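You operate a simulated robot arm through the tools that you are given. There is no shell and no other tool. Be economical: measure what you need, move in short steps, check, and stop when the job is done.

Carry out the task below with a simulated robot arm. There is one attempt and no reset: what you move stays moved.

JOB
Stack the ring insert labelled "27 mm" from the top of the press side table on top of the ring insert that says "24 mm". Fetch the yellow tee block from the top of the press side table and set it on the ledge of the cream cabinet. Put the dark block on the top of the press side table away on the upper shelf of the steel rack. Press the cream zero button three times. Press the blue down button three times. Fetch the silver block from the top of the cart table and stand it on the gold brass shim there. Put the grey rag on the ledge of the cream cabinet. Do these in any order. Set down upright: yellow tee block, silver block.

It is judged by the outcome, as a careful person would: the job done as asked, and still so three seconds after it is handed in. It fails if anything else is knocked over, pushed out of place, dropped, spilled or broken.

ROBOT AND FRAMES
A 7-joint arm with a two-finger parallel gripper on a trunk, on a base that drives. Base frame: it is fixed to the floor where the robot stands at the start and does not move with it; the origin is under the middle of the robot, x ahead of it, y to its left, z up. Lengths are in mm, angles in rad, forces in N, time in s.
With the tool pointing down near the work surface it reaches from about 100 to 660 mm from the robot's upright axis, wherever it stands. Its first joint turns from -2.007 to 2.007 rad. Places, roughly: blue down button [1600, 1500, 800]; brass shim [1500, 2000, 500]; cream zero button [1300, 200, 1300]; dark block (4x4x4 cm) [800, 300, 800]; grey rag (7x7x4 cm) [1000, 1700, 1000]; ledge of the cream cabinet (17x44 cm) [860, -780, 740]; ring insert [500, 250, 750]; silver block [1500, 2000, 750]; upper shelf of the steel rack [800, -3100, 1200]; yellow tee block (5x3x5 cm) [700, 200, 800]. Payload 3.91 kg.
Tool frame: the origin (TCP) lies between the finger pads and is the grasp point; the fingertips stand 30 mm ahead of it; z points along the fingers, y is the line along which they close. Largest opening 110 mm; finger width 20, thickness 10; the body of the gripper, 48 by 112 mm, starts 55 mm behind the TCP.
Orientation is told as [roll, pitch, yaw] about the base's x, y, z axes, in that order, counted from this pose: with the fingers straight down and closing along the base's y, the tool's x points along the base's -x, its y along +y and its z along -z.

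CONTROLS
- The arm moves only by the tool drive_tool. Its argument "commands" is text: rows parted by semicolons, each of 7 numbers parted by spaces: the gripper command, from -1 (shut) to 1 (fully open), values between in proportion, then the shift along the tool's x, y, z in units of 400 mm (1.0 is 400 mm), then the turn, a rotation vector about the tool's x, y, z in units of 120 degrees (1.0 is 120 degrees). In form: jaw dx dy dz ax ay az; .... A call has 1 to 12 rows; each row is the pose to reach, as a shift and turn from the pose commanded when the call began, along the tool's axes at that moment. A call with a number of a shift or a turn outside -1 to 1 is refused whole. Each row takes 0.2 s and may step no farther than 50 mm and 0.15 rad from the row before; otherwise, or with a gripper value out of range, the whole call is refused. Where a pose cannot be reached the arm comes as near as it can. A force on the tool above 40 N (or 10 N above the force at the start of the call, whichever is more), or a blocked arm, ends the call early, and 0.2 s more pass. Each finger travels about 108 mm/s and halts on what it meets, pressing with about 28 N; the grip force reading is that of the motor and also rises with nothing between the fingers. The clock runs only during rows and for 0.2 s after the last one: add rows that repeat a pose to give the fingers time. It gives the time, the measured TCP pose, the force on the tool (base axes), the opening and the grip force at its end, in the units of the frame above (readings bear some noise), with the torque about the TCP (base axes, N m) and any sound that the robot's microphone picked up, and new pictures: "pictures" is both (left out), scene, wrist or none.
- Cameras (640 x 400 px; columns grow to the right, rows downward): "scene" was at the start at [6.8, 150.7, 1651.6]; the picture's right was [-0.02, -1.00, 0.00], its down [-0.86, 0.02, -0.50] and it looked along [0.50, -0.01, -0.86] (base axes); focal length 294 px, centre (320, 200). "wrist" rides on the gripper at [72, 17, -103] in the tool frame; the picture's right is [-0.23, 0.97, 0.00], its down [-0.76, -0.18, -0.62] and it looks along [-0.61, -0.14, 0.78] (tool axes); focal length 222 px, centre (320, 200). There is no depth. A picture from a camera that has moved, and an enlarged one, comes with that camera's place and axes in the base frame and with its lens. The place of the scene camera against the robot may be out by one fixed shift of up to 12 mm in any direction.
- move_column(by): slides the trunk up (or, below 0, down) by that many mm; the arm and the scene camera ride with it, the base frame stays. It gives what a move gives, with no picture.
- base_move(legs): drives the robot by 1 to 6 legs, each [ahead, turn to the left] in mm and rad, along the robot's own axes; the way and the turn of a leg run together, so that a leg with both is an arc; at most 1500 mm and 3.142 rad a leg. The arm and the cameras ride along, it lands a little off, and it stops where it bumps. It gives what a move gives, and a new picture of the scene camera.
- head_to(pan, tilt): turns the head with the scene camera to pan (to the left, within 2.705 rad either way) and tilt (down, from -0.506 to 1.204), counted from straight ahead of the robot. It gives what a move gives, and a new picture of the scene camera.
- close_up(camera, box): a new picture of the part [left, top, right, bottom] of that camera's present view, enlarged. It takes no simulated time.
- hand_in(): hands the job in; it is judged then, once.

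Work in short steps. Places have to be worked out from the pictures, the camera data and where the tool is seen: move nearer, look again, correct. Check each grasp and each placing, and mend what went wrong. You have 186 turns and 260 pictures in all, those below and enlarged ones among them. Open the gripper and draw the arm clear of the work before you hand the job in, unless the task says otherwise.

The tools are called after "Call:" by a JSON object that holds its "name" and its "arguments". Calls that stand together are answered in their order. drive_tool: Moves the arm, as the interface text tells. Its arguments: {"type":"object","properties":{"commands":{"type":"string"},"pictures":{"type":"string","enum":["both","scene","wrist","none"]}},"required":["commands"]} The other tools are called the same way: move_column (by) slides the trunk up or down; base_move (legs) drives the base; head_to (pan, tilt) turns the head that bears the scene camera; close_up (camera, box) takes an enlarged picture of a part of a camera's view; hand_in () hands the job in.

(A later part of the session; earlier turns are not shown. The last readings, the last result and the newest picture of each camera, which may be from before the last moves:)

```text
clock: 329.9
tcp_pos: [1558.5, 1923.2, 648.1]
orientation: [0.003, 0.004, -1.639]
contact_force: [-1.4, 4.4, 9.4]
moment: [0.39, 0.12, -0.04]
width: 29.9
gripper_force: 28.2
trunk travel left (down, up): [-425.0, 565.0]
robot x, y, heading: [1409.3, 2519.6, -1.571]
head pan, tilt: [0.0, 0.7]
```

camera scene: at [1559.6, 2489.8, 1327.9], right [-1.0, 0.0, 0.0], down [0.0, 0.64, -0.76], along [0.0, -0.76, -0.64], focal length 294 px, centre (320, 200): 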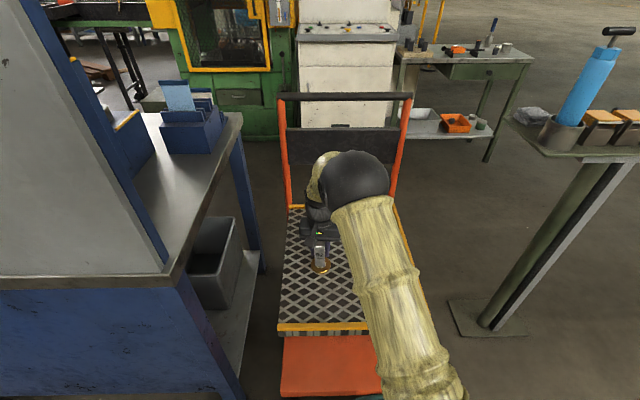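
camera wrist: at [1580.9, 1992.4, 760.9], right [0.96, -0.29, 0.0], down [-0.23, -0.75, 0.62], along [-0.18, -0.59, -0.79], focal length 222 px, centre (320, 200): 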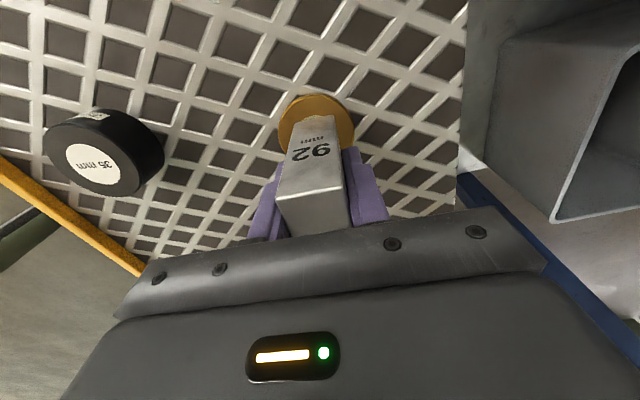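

Contact at 648 as expected. Ease up slightly, open gently, then rise.

Call:
{"name": "drive_tool", "arguments": {"commands": "-1 0 0 -.003 0 0 0; -.35 0 0 -.003 0 0 0; -.2 0 0 -.003 0 0 0; 0 0 0 -.003 0 0 0; 0 0 0 -.003 0 0 0; 0 0 0 -.1 0 0 0; 0 0 0 -.2 0 0 0; 0 0 0 -.3 0 0 0; 0 .1 0 -.3 0 0 0; 0 .2 0 -.3 0 0 0; 0 .3 0 -.3 0 0 0; 0 .4 0 -.3 0 0 0", "pictures": "both"}}

Call:
{"name": "close_up", "arguments": {"camera": "scene", "box": [260, 190, 420, 310]}}

```text
clock: 332.5
tcp_pos: [1570.5, 2082.3, 767.9]
orientation: [-0.001, 0.007, -1.639]
contact_force: [1.0, -0.4, 0.0]
moment: [0.0, 0.03, 0.01]
width: 54.9
gripper_force: 0.0
trunk travel left (down, up): [-425.0, 565.0]
robot x, y, heading: [1406.9, 2512.7, -1.566]
head pan, tilt: [0.0, 0.7]
camera scene: at [1559.4, 2490.4, 1328.0], right [-1.0, 0.0, 0.0], down [0.0, 0.64, -0.76], along [0.0, -0.76, -0.64], focal length 294 px, centre (320, 200)
camera wrist: at [1592.0, 2152.6, 871.9], right [0.96, -0.29, 0.0], down [-0.23, -0.75, 0.62], along [-0.18, -0.59, -0.79], focal length 222 px, centre (320, 200)
```

scene: 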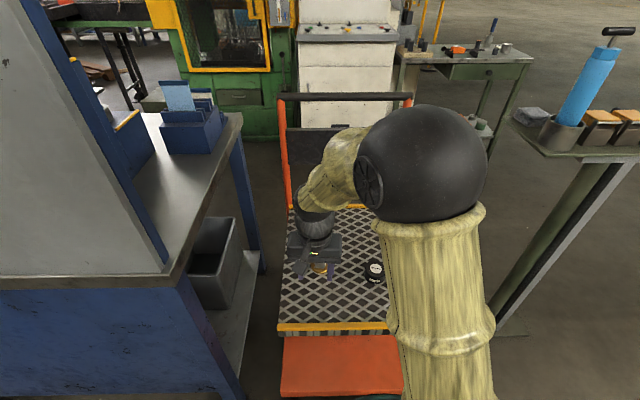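
wrist: 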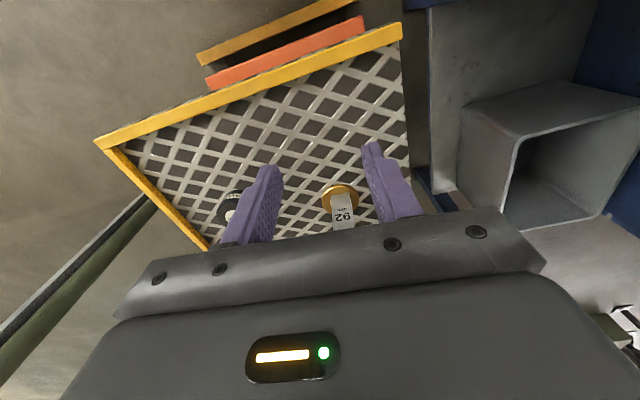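

```text
3.33 times, centred on (340, 250) of scene
camera zoom: at [1559.4, 2490.4, 1328.0], right [-1.0, 0.0, 0.0], down [0.0, 0.64, -0.76], along [0.0, -0.76, -0.64], focal length 980 px, centre (253, 33)
```

zoom: 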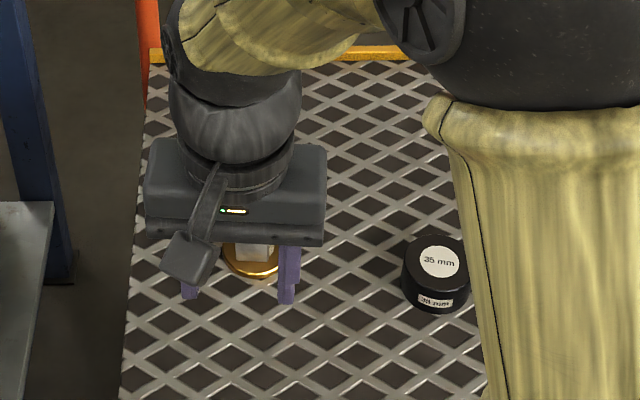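

The silver block stands on the shim. Next the rag, at ≈(960,1697,980) on the stand. I raise the trunk 350 mm and drive round to the stand's −y side.

Call:
{"name": "move_column", "arguments": {"by": 350}}

Call:
{"name": "base_move", "arguments": {"legs": [[0, -1.571], [1150, 0], [0, 1.571], [1360, 0], [0, 1.571], [650, 0]]}}

Call:
{"name": "base_move", "arguments": {"legs": [[0, 1.571]]}}

Call:
{"name": "head_to", "arguments": {"pan": 0.0, "tilt": 0.8}}

```text
clock: 336.0
tcp_pos: [1569.4, 2081.3, 1118.0]
orientation: [0.001, 0.006, -1.638]
contact_force: [-1.0, 0.8, -0.2]
moment: [0.0, 0.0, 0.0]
width: 54.9
gripper_force: 0.1
trunk travel left (down, up): [-775.0, 215.0]
robot x, y, heading: [1407.7, 2514.8, -1.574]
head pan, tilt: [0.0, 0.7]
```

```text
clock: 370.9
tcp_pos: [1322.5, 1320.9, 1118.3]
orientation: [0.001, 0.006, -0.07]
contact_force: [0.9, -0.5, 0.1]
moment: [-0.01, 0.03, 0.01]
width: 55.1
gripper_force: 0.0
trunk travel left (down, up): [-775.0, 215.0]
robot x, y, heading: [889.6, 1156.3, -0.0]
head pan, tilt: [0.0, 0.7]
camera scene: at [913.2, 1311.3, 1678.0], right [0.0, -1.0, 0.0], down [-0.64, 0.0, -0.76], along [0.76, 0.0, -0.64], focal length 294 px, centre (320, 200)
```

scene: 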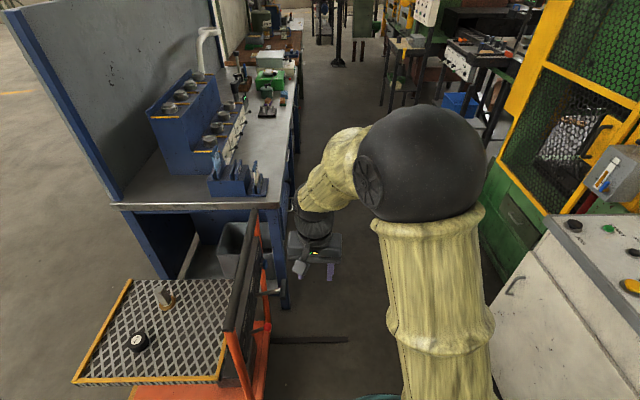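

```text
clock: 376.8
tcp_pos: [726.5, 1594.4, 1117.1]
orientation: [0.0, 0.007, 1.499]
contact_force: [-0.3, -0.2, 0.4]
moment: [-0.02, -0.01, -0.02]
width: 55.0
gripper_force: 0.0
trunk travel left (down, up): [-775.0, 215.0]
robot x, y, heading: [887.4, 1159.5, 1.566]
head pan, tilt: [0.0, 0.7]
camera scene: at [734.3, 1184.6, 1678.0], right [1.0, -0.01, 0.0], down [0.0, -0.64, -0.76], along [0.0, 0.76, -0.64], focal length 294 px, centre (320, 200)
```

scene: 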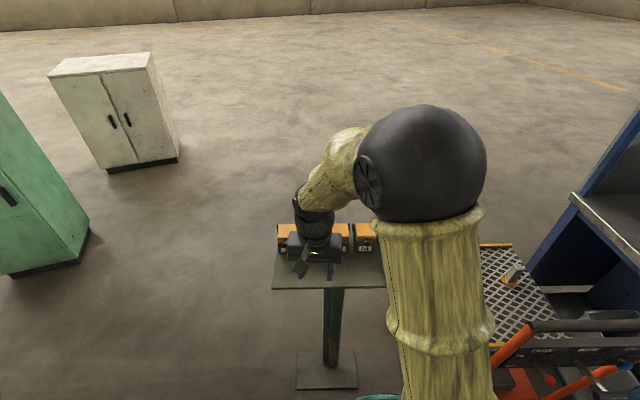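

```text
clock: 377.5
tcp_pos: [725.9, 1593.7, 1117.8]
orientation: [-0.001, 0.007, 1.5]
contact_force: [-0.1, 0.8, 0.4]
moment: [0.0, -0.01, 0.02]
width: 54.9
gripper_force: 0.0
trunk travel left (down, up): [-775.0, 215.0]
robot x, y, heading: [887.1, 1158.5, 1.567]
head pan, tilt: [0.0, 0.799]
camera scene: at [734.3, 1180.4, 1669.8], right [1.0, -0.01, 0.0], down [0.0, -0.72, -0.7], along [0.0, 0.7, -0.72], focal length 294 px, centre (320, 200)
```

scene: 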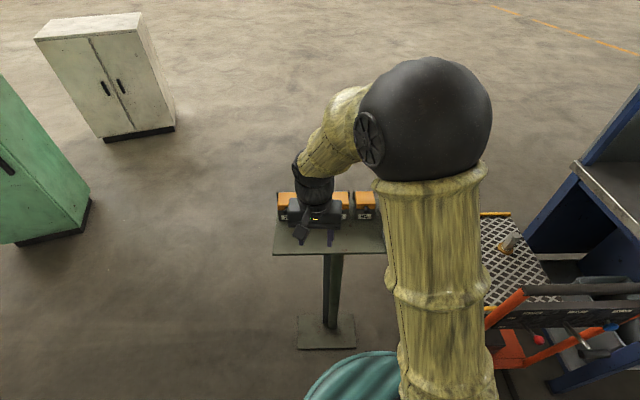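

Silver still stands. I move the open gripper over the rag near (960,1650) and look.

Call:
{"name": "drive_tool", "arguments": {"commands": "1 -.026 -.096 0 0 0 0; 1 -.052 -.192 0 0 0 0; 1 -.078 -.288 0 0 0 0; 1 -.104 -.384 0 0 0 -.01; 1 -.13 -.48 0 0 0 -.02; 1 -.156 -.575 0 0 0 -.034; 1 -.156 -.575 0 0 0 -.034", "pictures": "both"}}

```text
clock: 379.1
tcp_pos: [959.7, 1638.7, 1116.5]
orientation: [0.0, 0.008, 1.57]
contact_force: [-0.1, 0.5, -0.1]
moment: [0.0, -0.02, 0.01]
width: 110.0
gripper_force: 0.0
trunk travel left (down, up): [-775.0, 215.0]
robot x, y, heading: [885.7, 1158.6, 1.568]
head pan, tilt: [0.0, 0.799]
camera scene: at [733.7, 1180.3, 1669.7], right [1.0, -0.01, 0.0], down [0.0, -0.72, -0.7], along [0.0, 0.7, -0.72], focal length 294 px, centre (320, 200)
camera wrist: at [943.9, 1567.1, 1221.3], right [-0.97, 0.23, 0.0], down [0.18, 0.77, 0.62], along [0.14, 0.6, -0.79], focal length 222 px, centre (320, 200)
```

scene: 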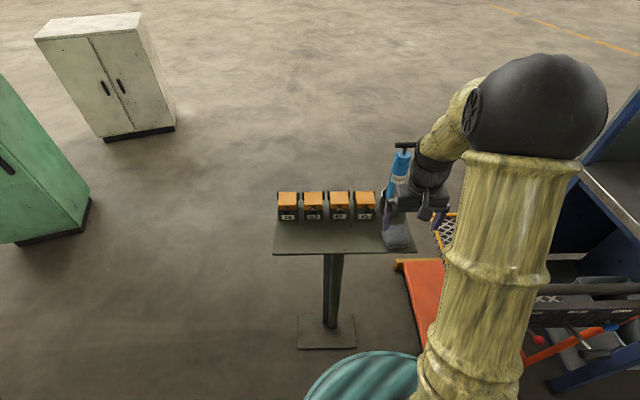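
wrist: 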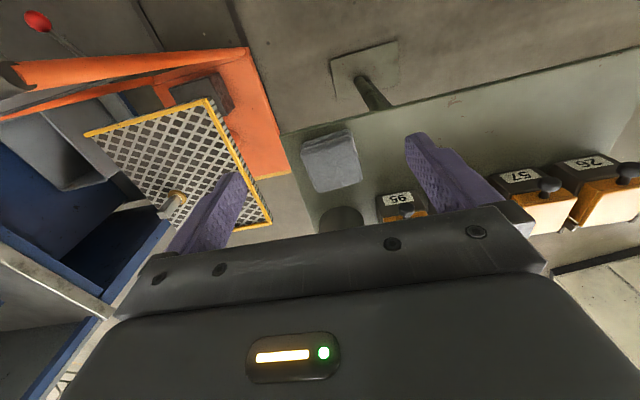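

Call:
{"name": "close_up", "arguments": {"camera": "wrist", "box": [250, 100, 450, 225]}}

```text
3.20 times, centred on (350, 162) of wrist
camera zoom: at [943.9, 1567.1, 1221.3], right [-0.97, 0.23, 0.0], down [0.18, 0.77, 0.62], along [0.14, 0.6, -0.79], focal length 711 px, centre (224, 320)
```

zoom: 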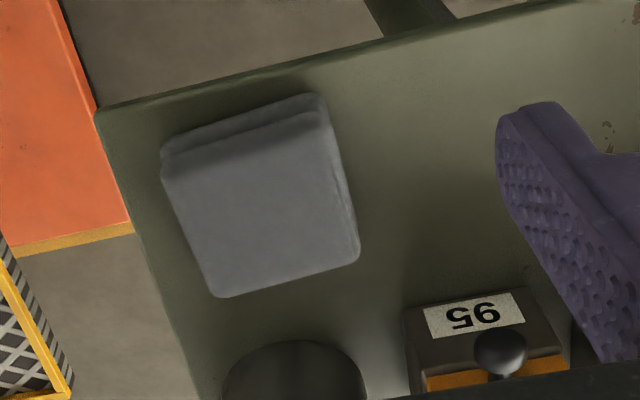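

Rag centre near (960,1700–1715). I lower to z≈1055 at y≈1698 with +0.1 yaw and look again for depth.

Call:
{"name": "drive_tool", "arguments": {"commands": "1 -.075 0 .05 0 0 -.024; 1 -.15 0 .1 0 0 -.048; 1 -.15 0 .155 0 0 -.048; 1 -.15 0 .155 0 0 -.048", "pictures": "wrist"}}

Call:
{"name": "close_up", "arguments": {"camera": "wrist", "box": [220, 80, 460, 230]}}

```text
clock: 380.1
tcp_pos: [960.0, 1699.7, 1054.9]
orientation: [0.002, 0.005, 1.673]
contact_force: [0.4, 0.2, 0.6]
moment: [0.02, -0.02, -0.01]
width: 109.9
gripper_force: 0.1
trunk travel left (down, up): [-775.0, 215.0]
robot x, y, heading: [886.9, 1158.0, 1.565]
head pan, tilt: [0.0, 0.799]
camera wrist: at [951.8, 1626.2, 1158.9], right [-0.99, 0.13, 0.0], down [0.1, 0.78, 0.62], along [0.08, 0.61, -0.79], focal length 222 px, centre (320, 200)
```

wrist: 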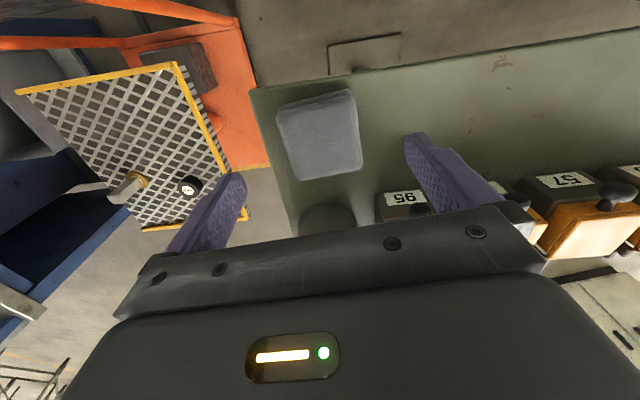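

```text
2.67 times, centred on (340, 155) of wrist
camera zoom: at [951.8, 1626.2, 1158.9], right [-0.99, 0.13, 0.0], down [0.1, 0.78, 0.62], along [0.08, 0.61, -0.79], focal length 592 px, centre (267, 320)
```

zoom: 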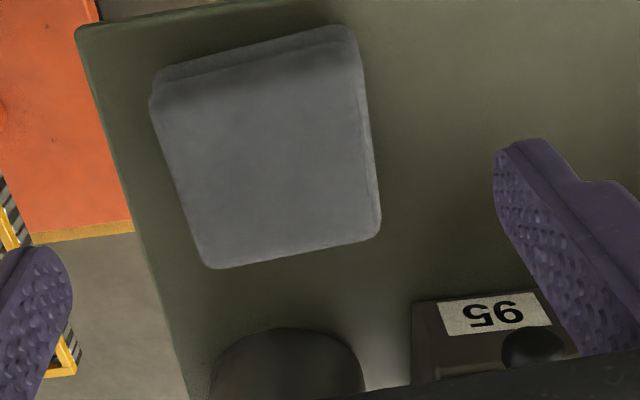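

Rag top ≈990–1004, centre ≈(958,1694). Lower to TCP z≈1000 and look.

Call:
{"name": "drive_tool", "arguments": {"commands": "1 .012 0 .07 0 0 0; 1 .012 0 .137 0 0 0; 1 .012 0 .137 0 0 0", "pictures": "wrist"}}

```text
clock: 380.9
tcp_pos: [961.2, 1693.8, 999.3]
orientation: [0.001, 0.005, 1.671]
contact_force: [0.4, -0.6, 0.7]
moment: [0.02, -0.02, 0.01]
width: 110.2
gripper_force: 0.0
trunk travel left (down, up): [-775.0, 215.0]
robot x, y, heading: [891.1, 1158.9, 1.566]
head pan, tilt: [0.0, 0.799]
camera wrist: at [952.9, 1620.0, 1104.2], right [-0.99, 0.13, 0.0], down [0.1, 0.78, 0.62], along [0.08, 0.61, -0.79], focal length 222 px, centre (320, 200)
```

wrist: 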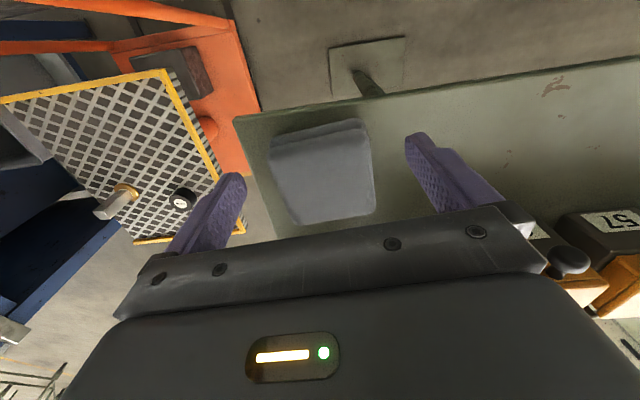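

Refined: rag top ≈972, centre y≈1704. Shift +9 mm, lower to z≈972 carefully, then close.

Call:
{"name": "drive_tool", "arguments": {"commands": "1 -.0225 .004 .02 0 0 0; 1 -.0225 .004 .04 0 0 0; 1 -.0225 .004 .055 0 0 0; 1 -.0225 .004 .068 0 0 0; -1 -.0225 .004 .068 0 0 0; -1 -.0225 .004 .068 0 0 0; -1 -.0225 .004 .068 0 0 0; -1 -.0225 .004 .068 0 0 0", "pictures": "wrist"}}

```text
clock: 381.9
tcp_pos: [957.0, 1706.5, 980.9]
orientation: [-0.002, -0.006, 1.671]
contact_force: [-7.9, -5.1, 86.1]
moment: [-1.45, 6.1, 0.04]
width: 71.4
gripper_force: 4.1
trunk travel left (down, up): [-775.0, 215.0]
robot x, y, heading: [888.3, 1160.6, 1.569]
head pan, tilt: [0.0, 0.799]
stopped in row 5: the force on the tool passed its limit at 47 N (the readings are from after the stop); the commanded pose is now the measured one
camera wrist: at [948.8, 1631.1, 1083.6], right [-0.99, 0.13, 0.0], down [0.1, 0.77, 0.63], along [0.08, 0.62, -0.78], focal length 222 px, centre (320, 200)
```

wrist: 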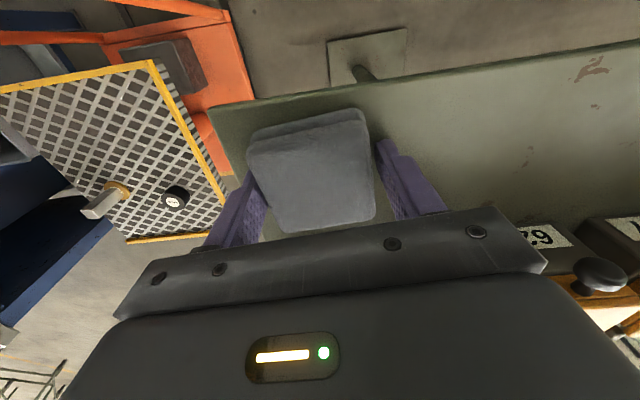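

Fingertips touched the stand top (z≈950). Raise 4 mm and close.

Call:
{"name": "drive_tool", "arguments": {"commands": "-.3 0 0 -.01 0 0 0; -1 0 0 -.01 0 0 0; -1 0 0 -.01 0 0 0; -1 0 0 -.01 0 0 0; -1 0 0 -.01 0 0 0", "pictures": "wrist"}}

```text
clock: 383.1
tcp_pos: [958.7, 1706.6, 981.3]
orientation: [0.001, -0.003, 1.67]
contact_force: [-0.3, -0.2, -0.7]
moment: [-0.03, 0.03, 0.01]
width: 67.3
gripper_force: 28.4
trunk travel left (down, up): [-775.0, 215.0]
robot x, y, heading: [885.7, 1160.5, 1.565]
head pan, tilt: [0.0, 0.799]
camera wrist: at [950.3, 1631.0, 1084.8], right [-0.99, 0.13, 0.0], down [0.1, 0.77, 0.62], along [0.08, 0.62, -0.78], focal length 222 px, centre (320, 200)
```

wrist: 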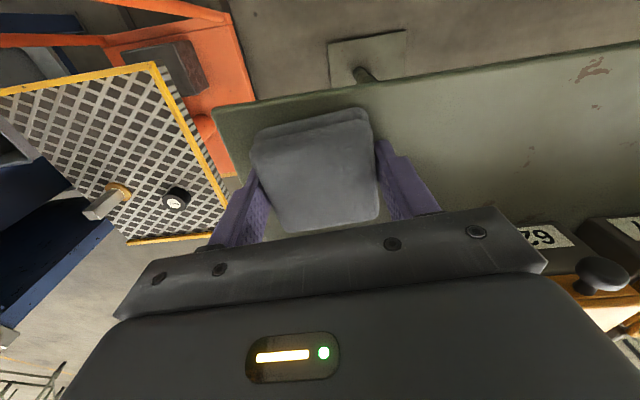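

Gripped at 67 mm. Lift and draw back toward the robot.

Call:
{"name": "drive_tool", "arguments": {"commands": "-1 0 0 -.08 0 0 0; -1 0 0 -.18 0 0 0; -1 0 0 -.28 0 0 0; -1 0 0 -.37 0 0 0; -1 .1 0 -.37 0 0 0; -1 .2 0 -.37 0 0 0; -1 .3 0 -.37 0 0 0; -1 .4 0 -.37 0 0 0; -1 .48 0 -.37 0 0 0", "pictures": "both"}}

```text
clock: 385.1
tcp_pos: [976.1, 1511.2, 1130.5]
orientation: [-0.001, -0.002, 1.67]
contact_force: [-0.7, -0.7, -0.6]
moment: [0.0, -0.04, 0.0]
width: 67.3
gripper_force: 28.0
trunk travel left (down, up): [-775.0, 215.0]
robot x, y, heading: [889.4, 1156.7, 1.568]
head pan, tilt: [0.0, 0.799]
camera scene: at [734.4, 1179.3, 1669.8], right [1.0, -0.01, 0.0], down [0.0, -0.72, -0.7], along [0.0, 0.7, -0.72], focal length 294 px, centre (320, 200)
camera wrist: at [969.1, 1437.7, 1233.7], right [-0.99, 0.13, 0.0], down [0.1, 0.77, 0.62], along [0.08, 0.62, -0.78], focal length 222 px, centre (320, 200)
```

scene: 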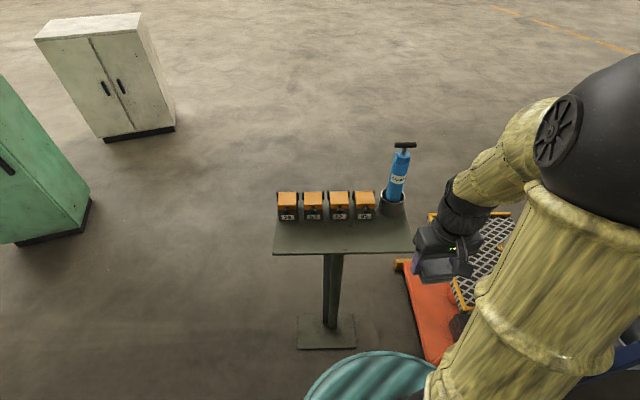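
wrist: 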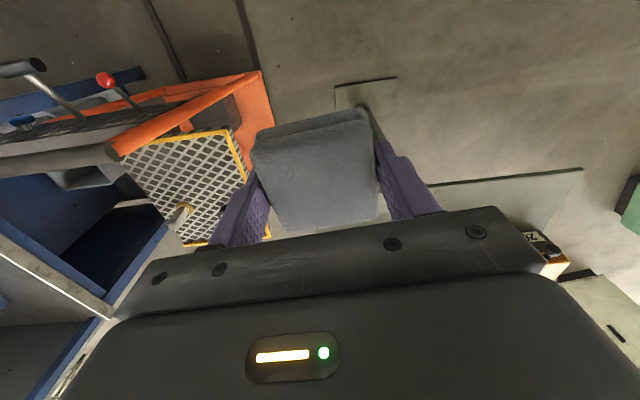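

Rag held. Now drive back to the ledge stance: via (-250,1157), (-250,-845) to about (200,-845) heading 0.

Call:
{"name": "base_move", "arguments": {"legs": [[0, 1.573], [1140, 0], [0, 1.571], [1500, 0], [500, 0], [0, 1.571]]}}

Call:
{"name": "base_move", "arguments": {"legs": [[450, 0]]}}

```text
clock: 419.9
tcp_pos: [50.1, -938.8, 1130.6]
orientation: [0.0, -0.001, 0.077]
contact_force: [-0.5, 0.8, -0.6]
moment: [0.04, -0.02, 0.01]
width: 67.4
gripper_force: 27.9
trunk travel left (down, up): [-775.0, 215.0]
robot x, y, heading: [-302.5, -841.5, -0.027]
head pan, tilt: [0.0, 0.799]
camera scene: at [-276.6, -688.3, 1669.7], right [-0.03, -1.0, 0.0], down [-0.72, 0.02, -0.7], along [0.7, -0.02, -0.72], focal length 294 px, centre (320, 200)
```

scene: 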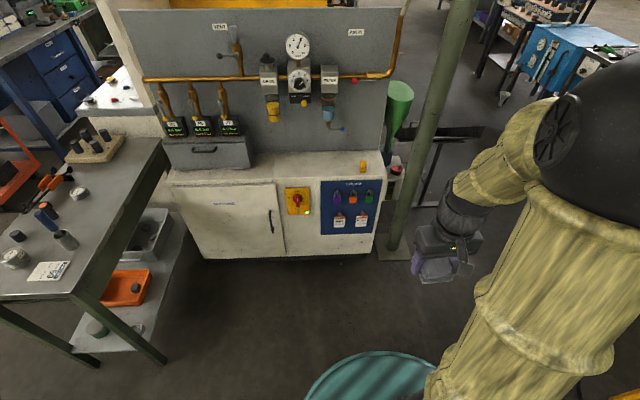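

```text
clock: 423.0
tcp_pos: [503.0, -953.1, 1129.2]
orientation: [0.002, -0.001, 0.073]
contact_force: [-0.5, -0.6, -0.4]
moment: [0.01, 0.03, -0.01]
width: 67.2
gripper_force: 28.1
trunk travel left (down, up): [-775.0, 215.0]
robot x, y, heading: [153.2, -854.6, -0.032]
head pan, tilt: [0.0, 0.799]
camera scene: at [176.9, -702.3, 1669.7], right [-0.03, -1.0, 0.0], down [-0.72, 0.02, -0.7], along [0.7, -0.02, -0.72], focal length 294 px, centre (320, 200)
```

scene: 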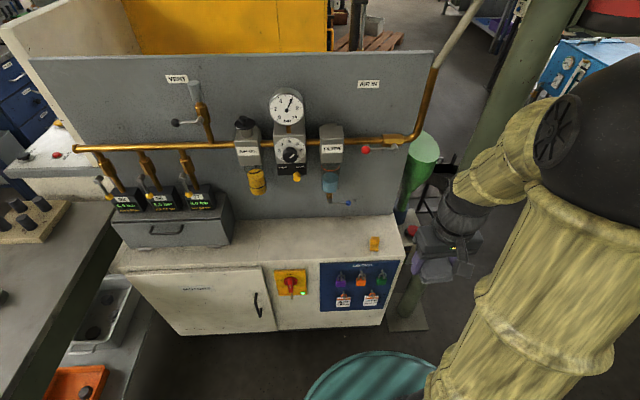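

Tee still stands. Drive 50 mm ahead, then bring the rag in front of the ledge at y≈-838 and down to z≈868.

Call:
{"name": "base_move", "arguments": {"legs": [[50, 0]]}}

Call:
{"name": "drive_tool", "arguments": {"commands": "-1 -.09 .05 0 0 0 0; -1 -.18 .1 0 0 0 0; -1 -.27 .15 0 0 0 0; -1 -.36 .2 0 0 0 0; -1 -.4494 .25 0 0 0 0; -1 -.4494 .25 .11 0 0 0; -1 -.4494 .25 .22 0 0 0; -1 -.4494 .25 .33 0 0 0; -1 -.4494 .25 .44 0 0 0; -1 -.4494 .25 .55 0 0 0; -1 -.4494 .25 .655 0 0 0; -1 -.4494 .25 .655 0 0 0", "pictures": "both"}}

```text
clock: 423.9
tcp_pos: [553.4, -955.0, 1128.8]
orientation: [0.001, -0.001, 0.075]
contact_force: [0.3, -0.5, 0.0]
moment: [0.0, 0.02, -0.01]
width: 67.1
gripper_force: 28.1
trunk travel left (down, up): [-775.0, 215.0]
robot x, y, heading: [201.7, -850.7, -0.032]
head pan, tilt: [0.0, 0.799]
camera scene: at [228.0, -704.0, 1669.7], right [-0.03, -1.0, 0.0], down [-0.72, 0.02, -0.7], along [0.7, -0.02, -0.72], focal length 294 px, centre (320, 200)
```

scene: 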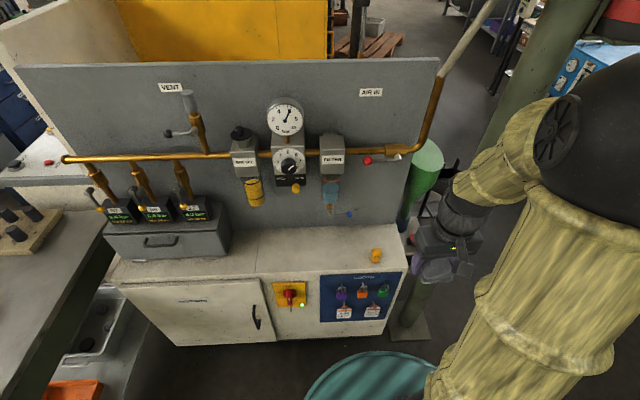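

```text
clock: 426.6
tcp_pos: [724.2, -842.9, 868.6]
orientation: [0.001, -0.001, 0.075]
contact_force: [0.2, 0.5, -0.8]
moment: [0.0, -0.01, 0.0]
width: 67.2
gripper_force: 27.9
trunk travel left (down, up): [-775.0, 215.0]
robot x, y, heading: [197.4, -854.6, -0.037]
head pan, tilt: [0.0, 0.799]
camera scene: at [225.8, -703.9, 1669.8], right [-0.03, -1.0, 0.0], down [-0.72, 0.02, -0.7], along [0.7, -0.02, -0.72], focal length 294 px, centre (320, 200)
camera wrist: at [650.5, -832.0, 972.1], right [0.15, 0.99, 0.0], down [0.77, -0.12, 0.62], along [0.62, -0.1, -0.78], focal length 222 px, centre (320, 200)
```

scene: 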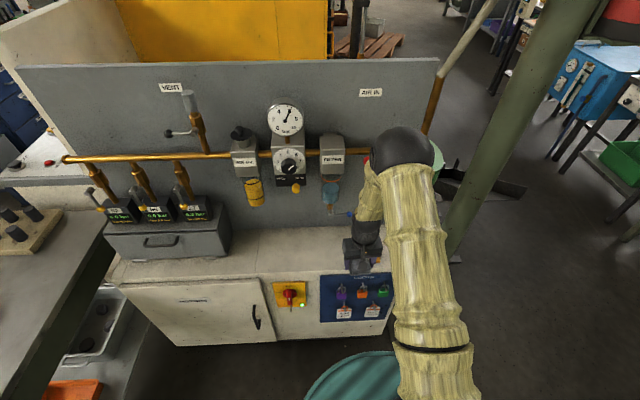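
wrist: 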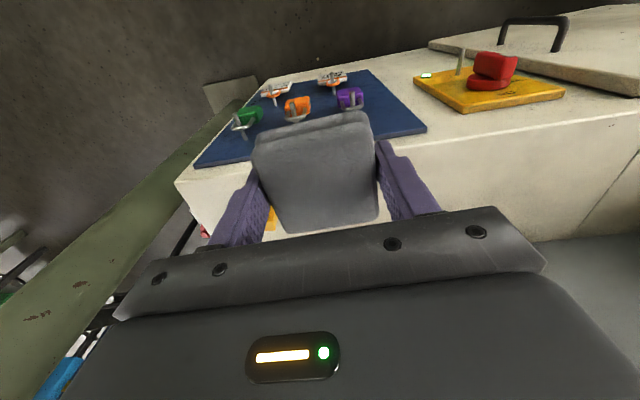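

Tee clear to the side. Forward to x≈816 and lower to z≈800.

Call:
{"name": "drive_tool", "arguments": {"commands": "-1 -.077 .002 0 0 0 0; -1 -.154 .004 0 0 0 0; -1 -.231 .005 0 0 0 0; -1 -.231 .005 0.08 0 0 0; -1 -.231 .005 .17 0 0 0; -1 -.231 .005 .17 0 0 0", "pictures": "both"}}

```text
clock: 427.4
tcp_pos: [801.2, -834.4, 864.5]
orientation: [-0.001, 0.025, 0.077]
contact_force: [-9.1, -0.5, 0.6]
moment: [0.08, -0.75, 0.13]
width: 67.3
gripper_force: 28.4
trunk travel left (down, up): [-775.0, 215.0]
robot x, y, heading: [202.6, -857.1, -0.035]
head pan, tilt: [0.0, 0.799]
stopped in row 4: the force on the tool passed its limit at 51 N (the readings are from after the stop); the commanded pose is now the measured one
camera scene: at [226.2, -703.8, 1669.8], right [-0.03, -1.0, 0.0], down [-0.72, 0.02, -0.7], along [0.7, -0.02, -0.72], focal length 294 px, centre (320, 200)
camera wrist: at [731.3, -824.2, 969.7], right [0.15, 0.99, -0.01], down [0.79, -0.12, 0.6], along [0.59, -0.1, -0.8], focal length 222 px, centre (320, 200)
```

scene: 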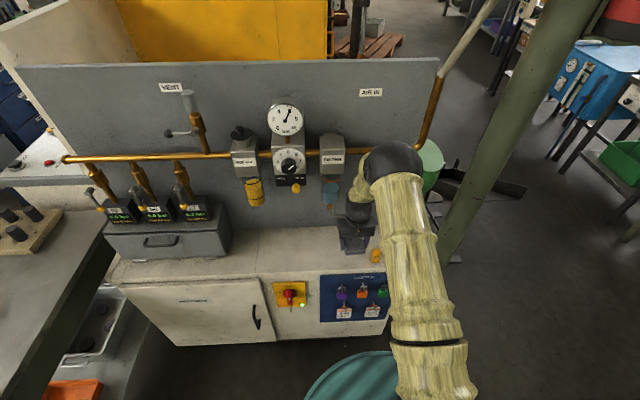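
wrist: 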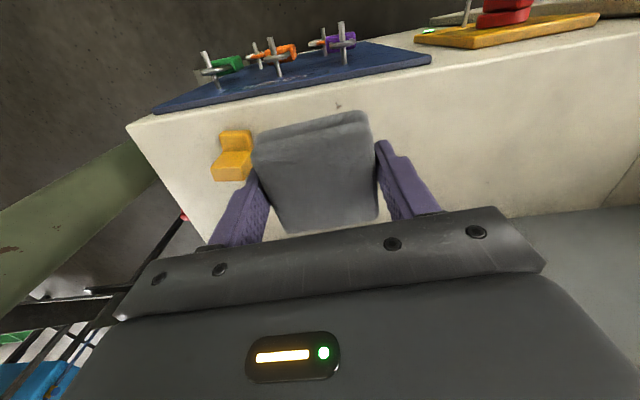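

The hand touched the small blue drain lever (~(845,-820,955)). I back off 60 mm and check that it's unchanged.

Call:
{"name": "drive_tool", "arguments": {"commands": "-1 .05 0 -.01 0 0 0; -1 .1 0 -.01 0 -.03 0; -1 .15 0 -.01 0 -.07 0; -1 .15 0 -.01 0 -.131 0; -1 .15 0 -.01 0 -.131 0", "pictures": "both"}}

Call:
{"name": "close_up", "arguments": {"camera": "scene", "box": [260, 120, 420, 260]}}

```text
clock: 428.6
tcp_pos: [743.2, -838.9, 871.2]
orientation: [0.0, -0.256, 0.074]
contact_force: [-0.2, 0.8, -0.6]
moment: [-0.02, -0.02, -0.02]
width: 67.3
gripper_force: 28.3
trunk travel left (down, up): [-775.0, 215.0]
robot x, y, heading: [200.4, -855.7, -0.037]
head pan, tilt: [0.0, 0.799]
camera scene: at [226.2, -703.9, 1669.7], right [-0.03, -1.0, 0.0], down [-0.72, 0.02, -0.7], along [0.7, -0.02, -0.72], focal length 294 px, centre (320, 200)
camera wrist: at [646.6, -830.5, 952.9], right [0.15, 0.99, 0.06], down [0.59, -0.13, 0.79], along [0.79, -0.08, -0.6], focal length 222 px, centre (320, 200)
```

scene: 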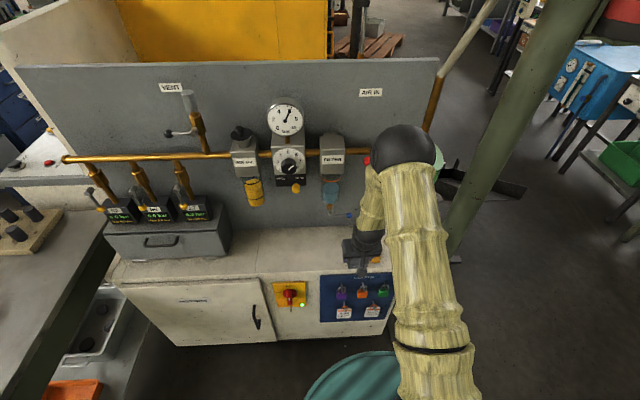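
wrist: 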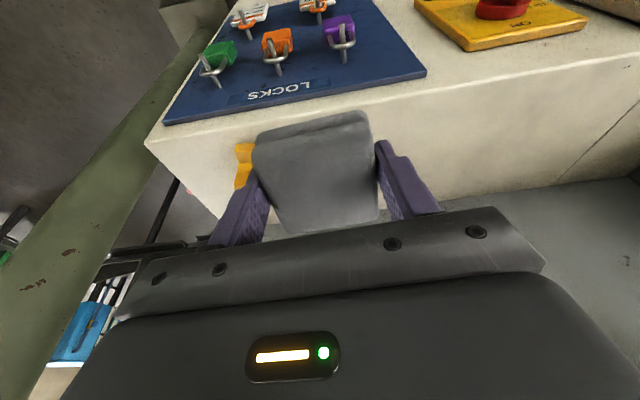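

```text
2.86 times, centred on (340, 190) of scene
camera zoom: at [226.2, -703.9, 1669.7], right [-0.03, -1.0, 0.0], down [-0.72, 0.02, -0.7], along [0.7, -0.02, -0.72], focal length 840 px, centre (263, 229)
```

zoom: 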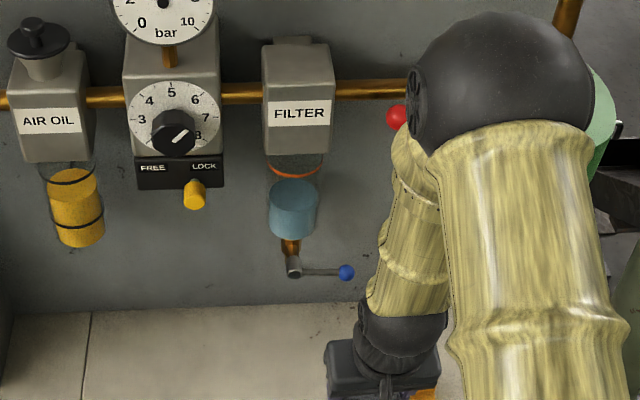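

Lever unchanged. With the tool leaning back 0.25 rad, I advance to x≈815, y≈-845.

Call:
{"name": "drive_tool", "arguments": {"commands": "-1 -.052 -.009 .035 0 0 0; -1 -.104 -.019 .07 0 0 0; -1 -.157 -.028 .1055 0 0 0; -1 -.157 -.028 .1055 0 0 0", "pictures": "both"}}

Call:
{"name": "close_up", "arguments": {"camera": "scene", "box": [260, 120, 420, 290]}}

```text
clock: 429.6
tcp_pos: [814.8, -845.6, 845.2]
orientation: [-0.001, -0.253, 0.073]
contact_force: [0.6, 0.3, -0.1]
moment: [0.01, -0.01, 0.0]
width: 67.5
gripper_force: 27.8
trunk travel left (down, up): [-775.0, 215.0]
robot x, y, heading: [196.9, -858.1, -0.032]
head pan, tilt: [0.0, 0.799]
camera scene: at [226.0, -703.9, 1669.8], right [-0.03, -1.0, 0.0], down [-0.72, 0.02, -0.7], along [0.7, -0.02, -0.72], focal length 294 px, centre (320, 200)
camera wrist: at [718.9, -836.6, 927.7], right [0.15, 0.99, 0.06], down [0.59, -0.13, 0.79], along [0.79, -0.08, -0.61], focal length 222 px, centre (320, 200)
```

scene: 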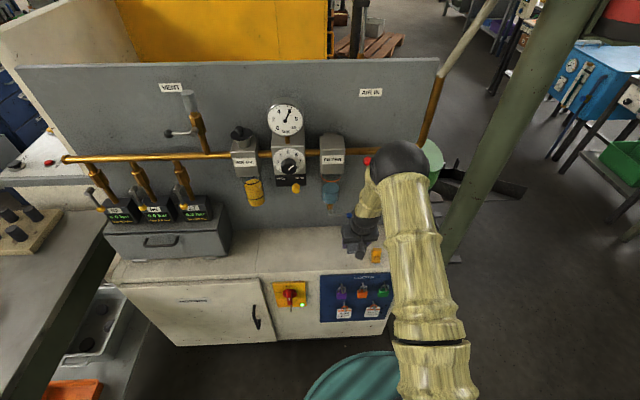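
wrist: 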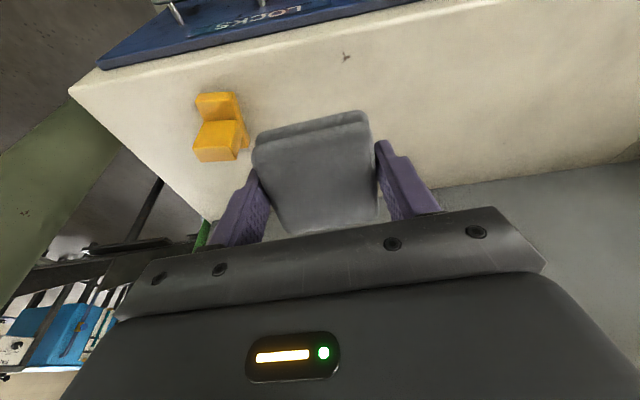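

```text
2.35 times, centred on (340, 205) of scene
camera zoom: at [226.0, -703.9, 1669.8], right [-0.03, -1.0, 0.0], down [-0.72, 0.02, -0.7], along [0.7, -0.02, -0.72], focal length 692 px, centre (273, 188)
```

zoom: 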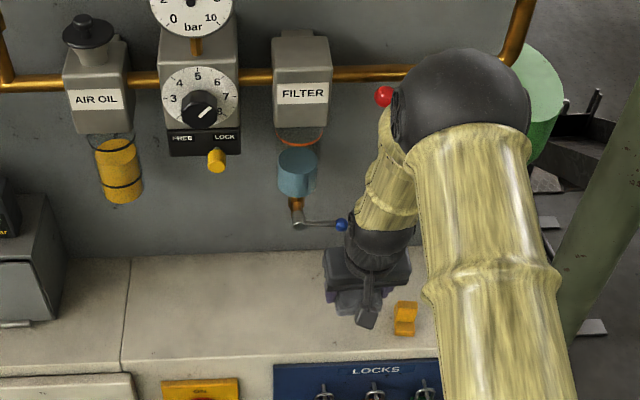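

No contact. Lower straight down to z≈790.

Call:
{"name": "drive_tool", "arguments": {"commands": "-1 .012 0 .045 0 0 0; -1 .024 0 .09 0 0 0; -1 .035 0 .133 0 0 0; -1 .035 0 .133 0 0 0", "pictures": "both"}}

```text
clock: 430.6
tcp_pos: [814.4, -844.8, 788.7]
orientation: [0.0, -0.253, 0.074]
contact_force: [0.9, 0.5, -1.3]
moment: [0.01, 0.04, -0.01]
width: 67.5
gripper_force: 28.5
trunk travel left (down, up): [-775.0, 215.0]
robot x, y, heading: [200.6, -854.5, -0.036]
head pan, tilt: [0.0, 0.799]
camera scene: at [226.1, -703.9, 1669.8], right [-0.03, -1.0, 0.0], down [-0.72, 0.02, -0.7], along [0.7, -0.02, -0.72], focal length 294 px, centre (320, 200)
camera wrist: at [718.6, -836.2, 872.1], right [0.15, 0.99, 0.06], down [0.59, -0.13, 0.79], along [0.79, -0.08, -0.61], focal length 222 px, centre (320, 200)
```

scene: 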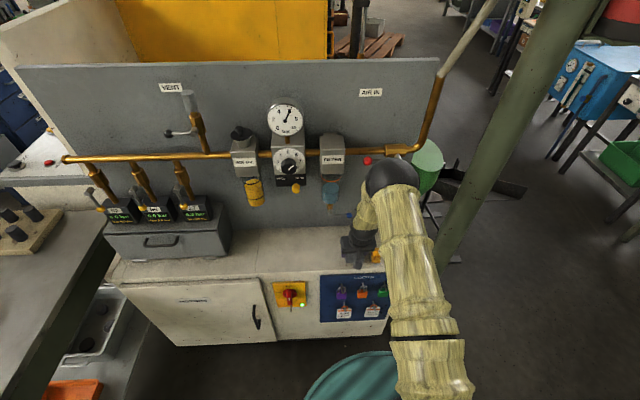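
wrist: 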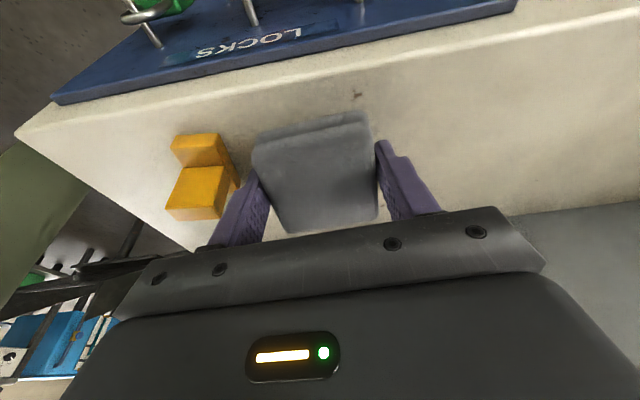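

Lower gently to z≈777.

Call:
{"name": "drive_tool", "arguments": {"commands": "-1 .0025 0 .0097 0 0 0; -1 .005 0 .0193 0 0 0; -1 .0063 0 .024 0 0 0; -1 .0076 0 .029 0 0 0", "pictures": "none"}}

```text
clock: 431.6
tcp_pos: [814.8, -846.0, 777.5]
orientation: [-0.001, -0.253, 0.076]
contact_force: [-0.2, 0.3, -1.1]
moment: [-0.03, -0.03, 0.01]
width: 67.1
gripper_force: 28.2
trunk travel left (down, up): [-775.0, 215.0]
robot x, y, heading: [200.2, -853.6, -0.032]
head pan, tilt: [0.0, 0.799]
```

No contact yet; a few more millimetres.

Call:
{"name": "drive_tool", "arguments": {"commands": "-1 .0013 0 .0048 0 0 0; -1 .0025 0 .0097 0 0 0; -1 .0035 0 .0133 0 0 0; -1 .0044 0 .017 0 0 0", "pictures": "wrist"}}

```text
clock: 432.6
tcp_pos: [814.9, -844.8, 774.5]
orientation: [0.0, -0.26, 0.074]
contact_force: [3.7, 0.8, 30.3]
moment: [-0.05, 0.66, 0.0]
width: 67.5
gripper_force: 27.7
trunk travel left (down, up): [-775.0, 215.0]
robot x, y, heading: [199.6, -852.0, -0.035]
head pan, tilt: [0.0, 0.799]
camera wrist: at [719.1, -836.3, 855.6], right [0.15, 0.99, 0.06], down [0.59, -0.13, 0.8], along [0.8, -0.08, -0.6], focal length 222 px, centre (320, 200)
```

wrist: 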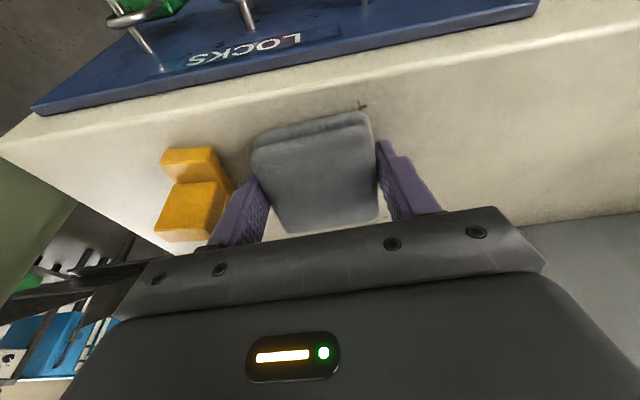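

Contact (30 N). Ease up 1.5 mm, open moderately (to 80 mm, keeping off the tee), and rise vertically.

Call:
{"name": "drive_tool", "arguments": {"commands": "-1 -.001 0 -.0036 0 0 0; .35 -.001 0 -.0036 0 0 0; .45 -.001 0 -.0036 0 0 0; .45 -.001 0 -.0036 0 0 0; .45 -.016 0 -.06 0 0 0; .45 -.032 0 -.12 0 0 0; .45 -.05 0 -.19 0 0 0; .45 .05 0 -.2 0 0 0; .45 .15 0 -.2 0 0 0; .45 .25 0 -.2 0 0 0", "pictures": "both"}}

Call:
{"name": "close_up", "arguments": {"camera": "scene", "box": [280, 180, 440, 290]}}

```text
clock: 434.8
tcp_pos: [697.2, -855.9, 822.5]
orientation: [0.0, -0.254, 0.076]
contact_force: [-0.4, -0.2, -0.3]
moment: [-0.02, 0.01, -0.02]
width: 79.9
gripper_force: 0.0
trunk travel left (down, up): [-775.0, 215.0]
robot x, y, heading: [199.9, -857.7, -0.03]
head pan, tilt: [0.0, 0.799]
camera scene: at [225.9, -704.0, 1669.8], right [-0.03, -1.0, 0.0], down [-0.72, 0.02, -0.7], along [0.7, -0.02, -0.72], focal length 294 px, centre (320, 200)
camera wrist: at [601.6, -846.0, 905.3], right [0.15, 0.99, 0.06], down [0.59, -0.13, 0.79], along [0.79, -0.08, -0.61], focal length 222 px, centre (320, 200)
```

scene: 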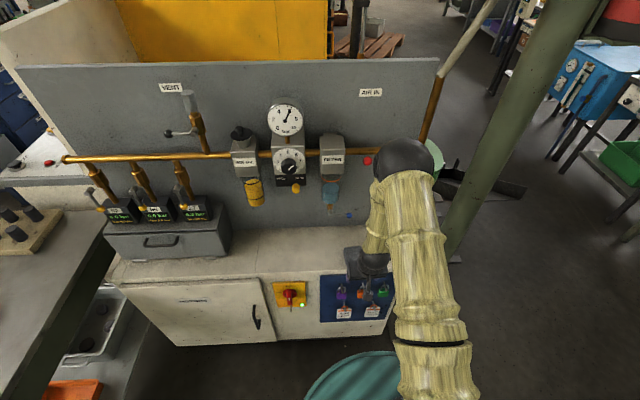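
wrist: 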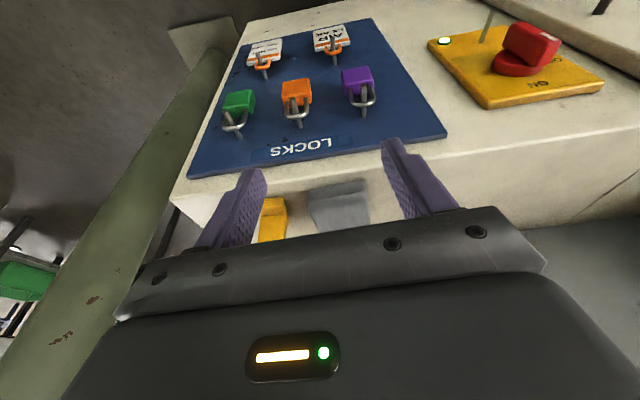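

```text
3.64 times, centred on (360, 235) of scene
camera zoom: at [225.9, -704.0, 1669.8], right [-0.03, -1.0, 0.0], down [-0.72, 0.02, -0.7], along [0.7, -0.02, -0.72], focal length 1069 px, centre (174, 73)
```

zoom: 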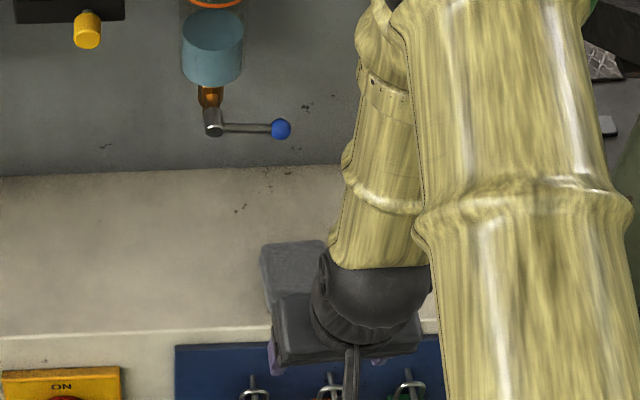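

Rag rests on the ledge. I raise and withdraw the arm, back the base off and inspect everything.

Call:
{"name": "drive_tool", "arguments": {"commands": ".6 .03 0 -.1 0 0 0; .6 .06 0 -.2 0 0 0; .6 .09 0 -.3 0 0 0; 1 .12 0 -.4 0 0 0; 1 .15 0 -.5 0 0 0; 1 .18 0 -.6 0 0 0; 1 .205 0 -.7 0 0 0", "pictures": "none"}}

Call:
{"name": "base_move", "arguments": {"legs": [[-400, 0], [0, 0.35]]}}

Call:
{"name": "close_up", "arguments": {"camera": "scene", "box": [300, 60, 540, 230]}}

```text
clock: 436.4
tcp_pos: [576.7, -867.1, 1084.8]
orientation: [0.0, -0.252, 0.073]
contact_force: [-1.1, 0.4, 0.2]
moment: [-0.03, -0.01, 0.0]
width: 109.9
gripper_force: 0.0
out of reach, approached as far as the arm can: row 6, 7
trunk travel left (down, up): [-775.0, 215.0]
robot x, y, heading: [200.1, -854.4, -0.035]
head pan, tilt: [0.0, 0.799]
```

```text
clock: 440.7
tcp_pos: [156.3, -724.0, 1082.6]
orientation: [-0.001, -0.252, 0.422]
contact_force: [0.5, 0.6, -0.5]
moment: [0.01, 0.01, 0.02]
width: 110.1
gripper_force: 0.1
trunk travel left (down, up): [-775.0, 215.0]
robot x, y, heading: [-202.9, -839.8, 0.316]
head pan, tilt: [0.0, 0.799]
camera scene: at [-230.4, -690.6, 1669.7], right [0.31, -0.95, 0.0], down [-0.68, -0.22, -0.7], along [0.66, 0.22, -0.72], focal length 294 px, centre (320, 200)
```

scene: 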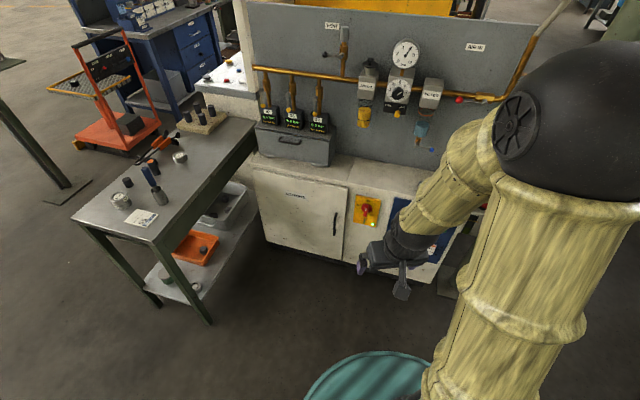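

```text
2.35 times, centred on (420, 145) of scene
camera zoom: at [-230.4, -690.6, 1669.7], right [0.31, -0.95, 0.0], down [-0.68, -0.22, -0.7], along [0.66, 0.22, -0.72], focal length 692 px, centre (85, 329)
```

zoom: 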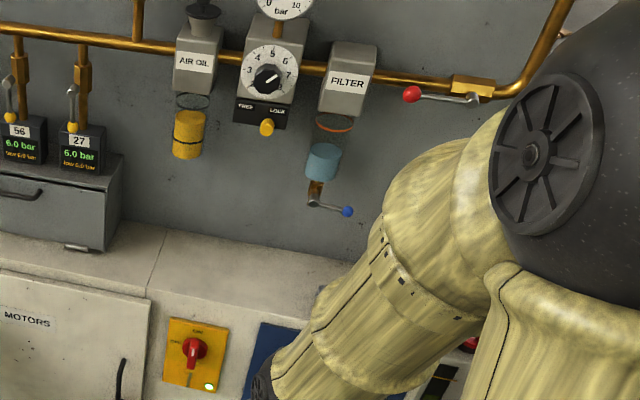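

The arm hides the spot; I turn the base further left and pan the head right.

Call:
{"name": "base_move", "arguments": {"legs": [[0, 0.6]]}}

Call:
{"name": "head_to", "arguments": {"pan": -1.0, "tilt": 0.65}}

Call:
{"name": "close_up", "arguments": {"camera": "scene", "box": [240, 100, 440, 260]}}

```text
clock: 443.4
tcp_pos: [27.5, -543.0, 1083.2]
orientation: [0.001, -0.252, 1.02]
contact_force: [0.0, 0.9, -0.4]
moment: [0.0, -0.01, -0.02]
width: 110.1
gripper_force: 0.0
trunk travel left (down, up): [-775.0, 215.0]
robot x, y, heading: [-204.2, -841.5, 0.912]
head pan, tilt: [0.0, 0.799]
camera scene: at [-311.2, -732.7, 1669.7], right [0.79, -0.61, 0.0], down [-0.44, -0.57, -0.7], along [0.42, 0.55, -0.72], focal length 294 px, centre (320, 200)
```

scene: 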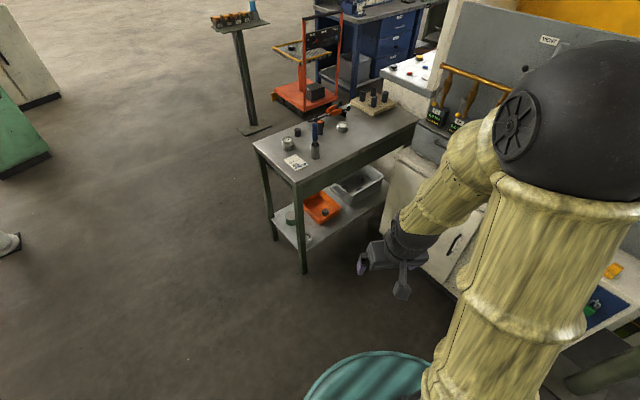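

```text
clock: 444.7
tcp_pos: [28.3, -542.6, 1083.1]
orientation: [-0.003, -0.251, 1.022]
contact_force: [0.1, -0.3, 0.5]
moment: [0.0, 0.0, 0.0]
width: 110.0
gripper_force: 0.0
trunk travel left (down, up): [-775.0, 215.0]
robot x, y, heading: [-204.3, -844.1, 0.918]
head pan, tilt: [-1.0, 0.649]
camera scene: at [-273.7, -804.0, 1682.3], right [-0.08, -1.0, 0.0], down [-0.6, 0.05, -0.8], along [0.79, -0.07, -0.6], focal length 294 px, centre (320, 200)
```

scene: 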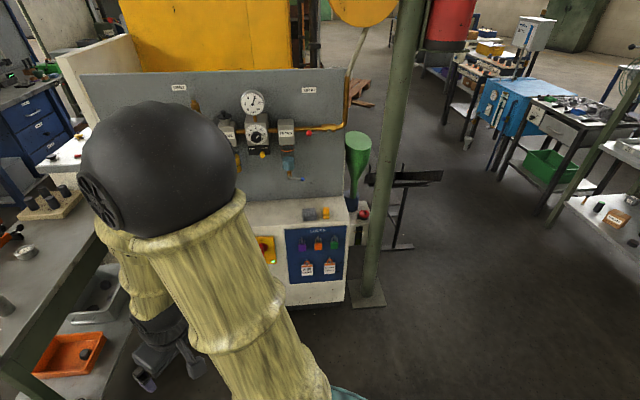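

```text
2.50 times, centred on (340, 180) of scene
camera zoom: at [-273.7, -804.0, 1682.3], right [-0.08, -1.0, 0.0], down [-0.6, 0.05, -0.8], along [0.79, -0.07, -0.6], focal length 735 px, centre (270, 250)
```

zoom: 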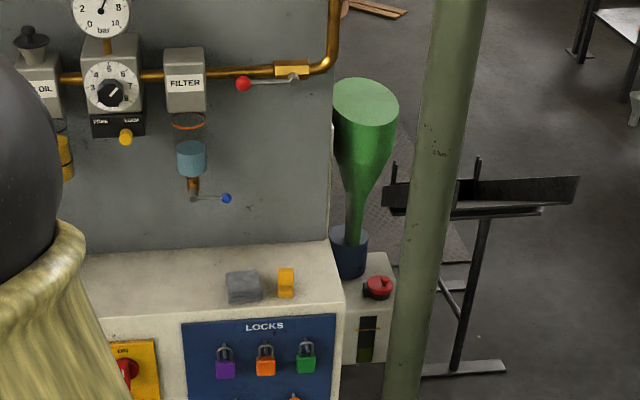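

Rag and tee are both on the ledge. One last check of the ring stack on the table.

Call:
{"name": "head_to", "arguments": {"pan": -0.15, "tilt": 0.7}}

Call:
{"name": "close_up", "arguments": {"camera": "scene", "box": [170, 60, 370, 180]}}

```text
clock: 445.8
tcp_pos: [27.5, -542.1, 1083.2]
orientation: [0.0, -0.252, 1.021]
contact_force: [0.8, -0.4, 0.1]
moment: [-0.01, -0.02, 0.0]
width: 110.2
gripper_force: 0.0
trunk travel left (down, up): [-775.0, 215.0]
robot x, y, heading: [-201.3, -842.7, 0.91]
head pan, tilt: [-0.15, 0.7]
camera scene: at [-298.9, -737.9, 1678.0], right [0.69, -0.72, 0.0], down [-0.47, -0.45, -0.76], along [0.55, 0.53, -0.64], focal length 294 px, centre (320, 200)
```

scene: 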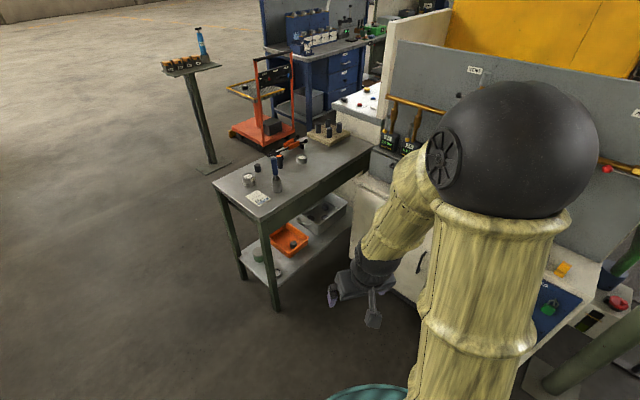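

```text
3.20 times, centred on (270, 120) of scene
camera zoom: at [-298.9, -737.9, 1678.0], right [0.69, -0.72, 0.0], down [-0.47, -0.45, -0.76], along [0.55, 0.53, -0.64], focal length 941 px, centre (480, 456)
```

zoom: 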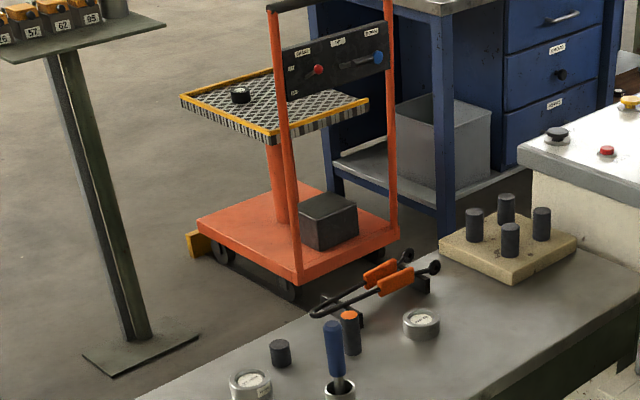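

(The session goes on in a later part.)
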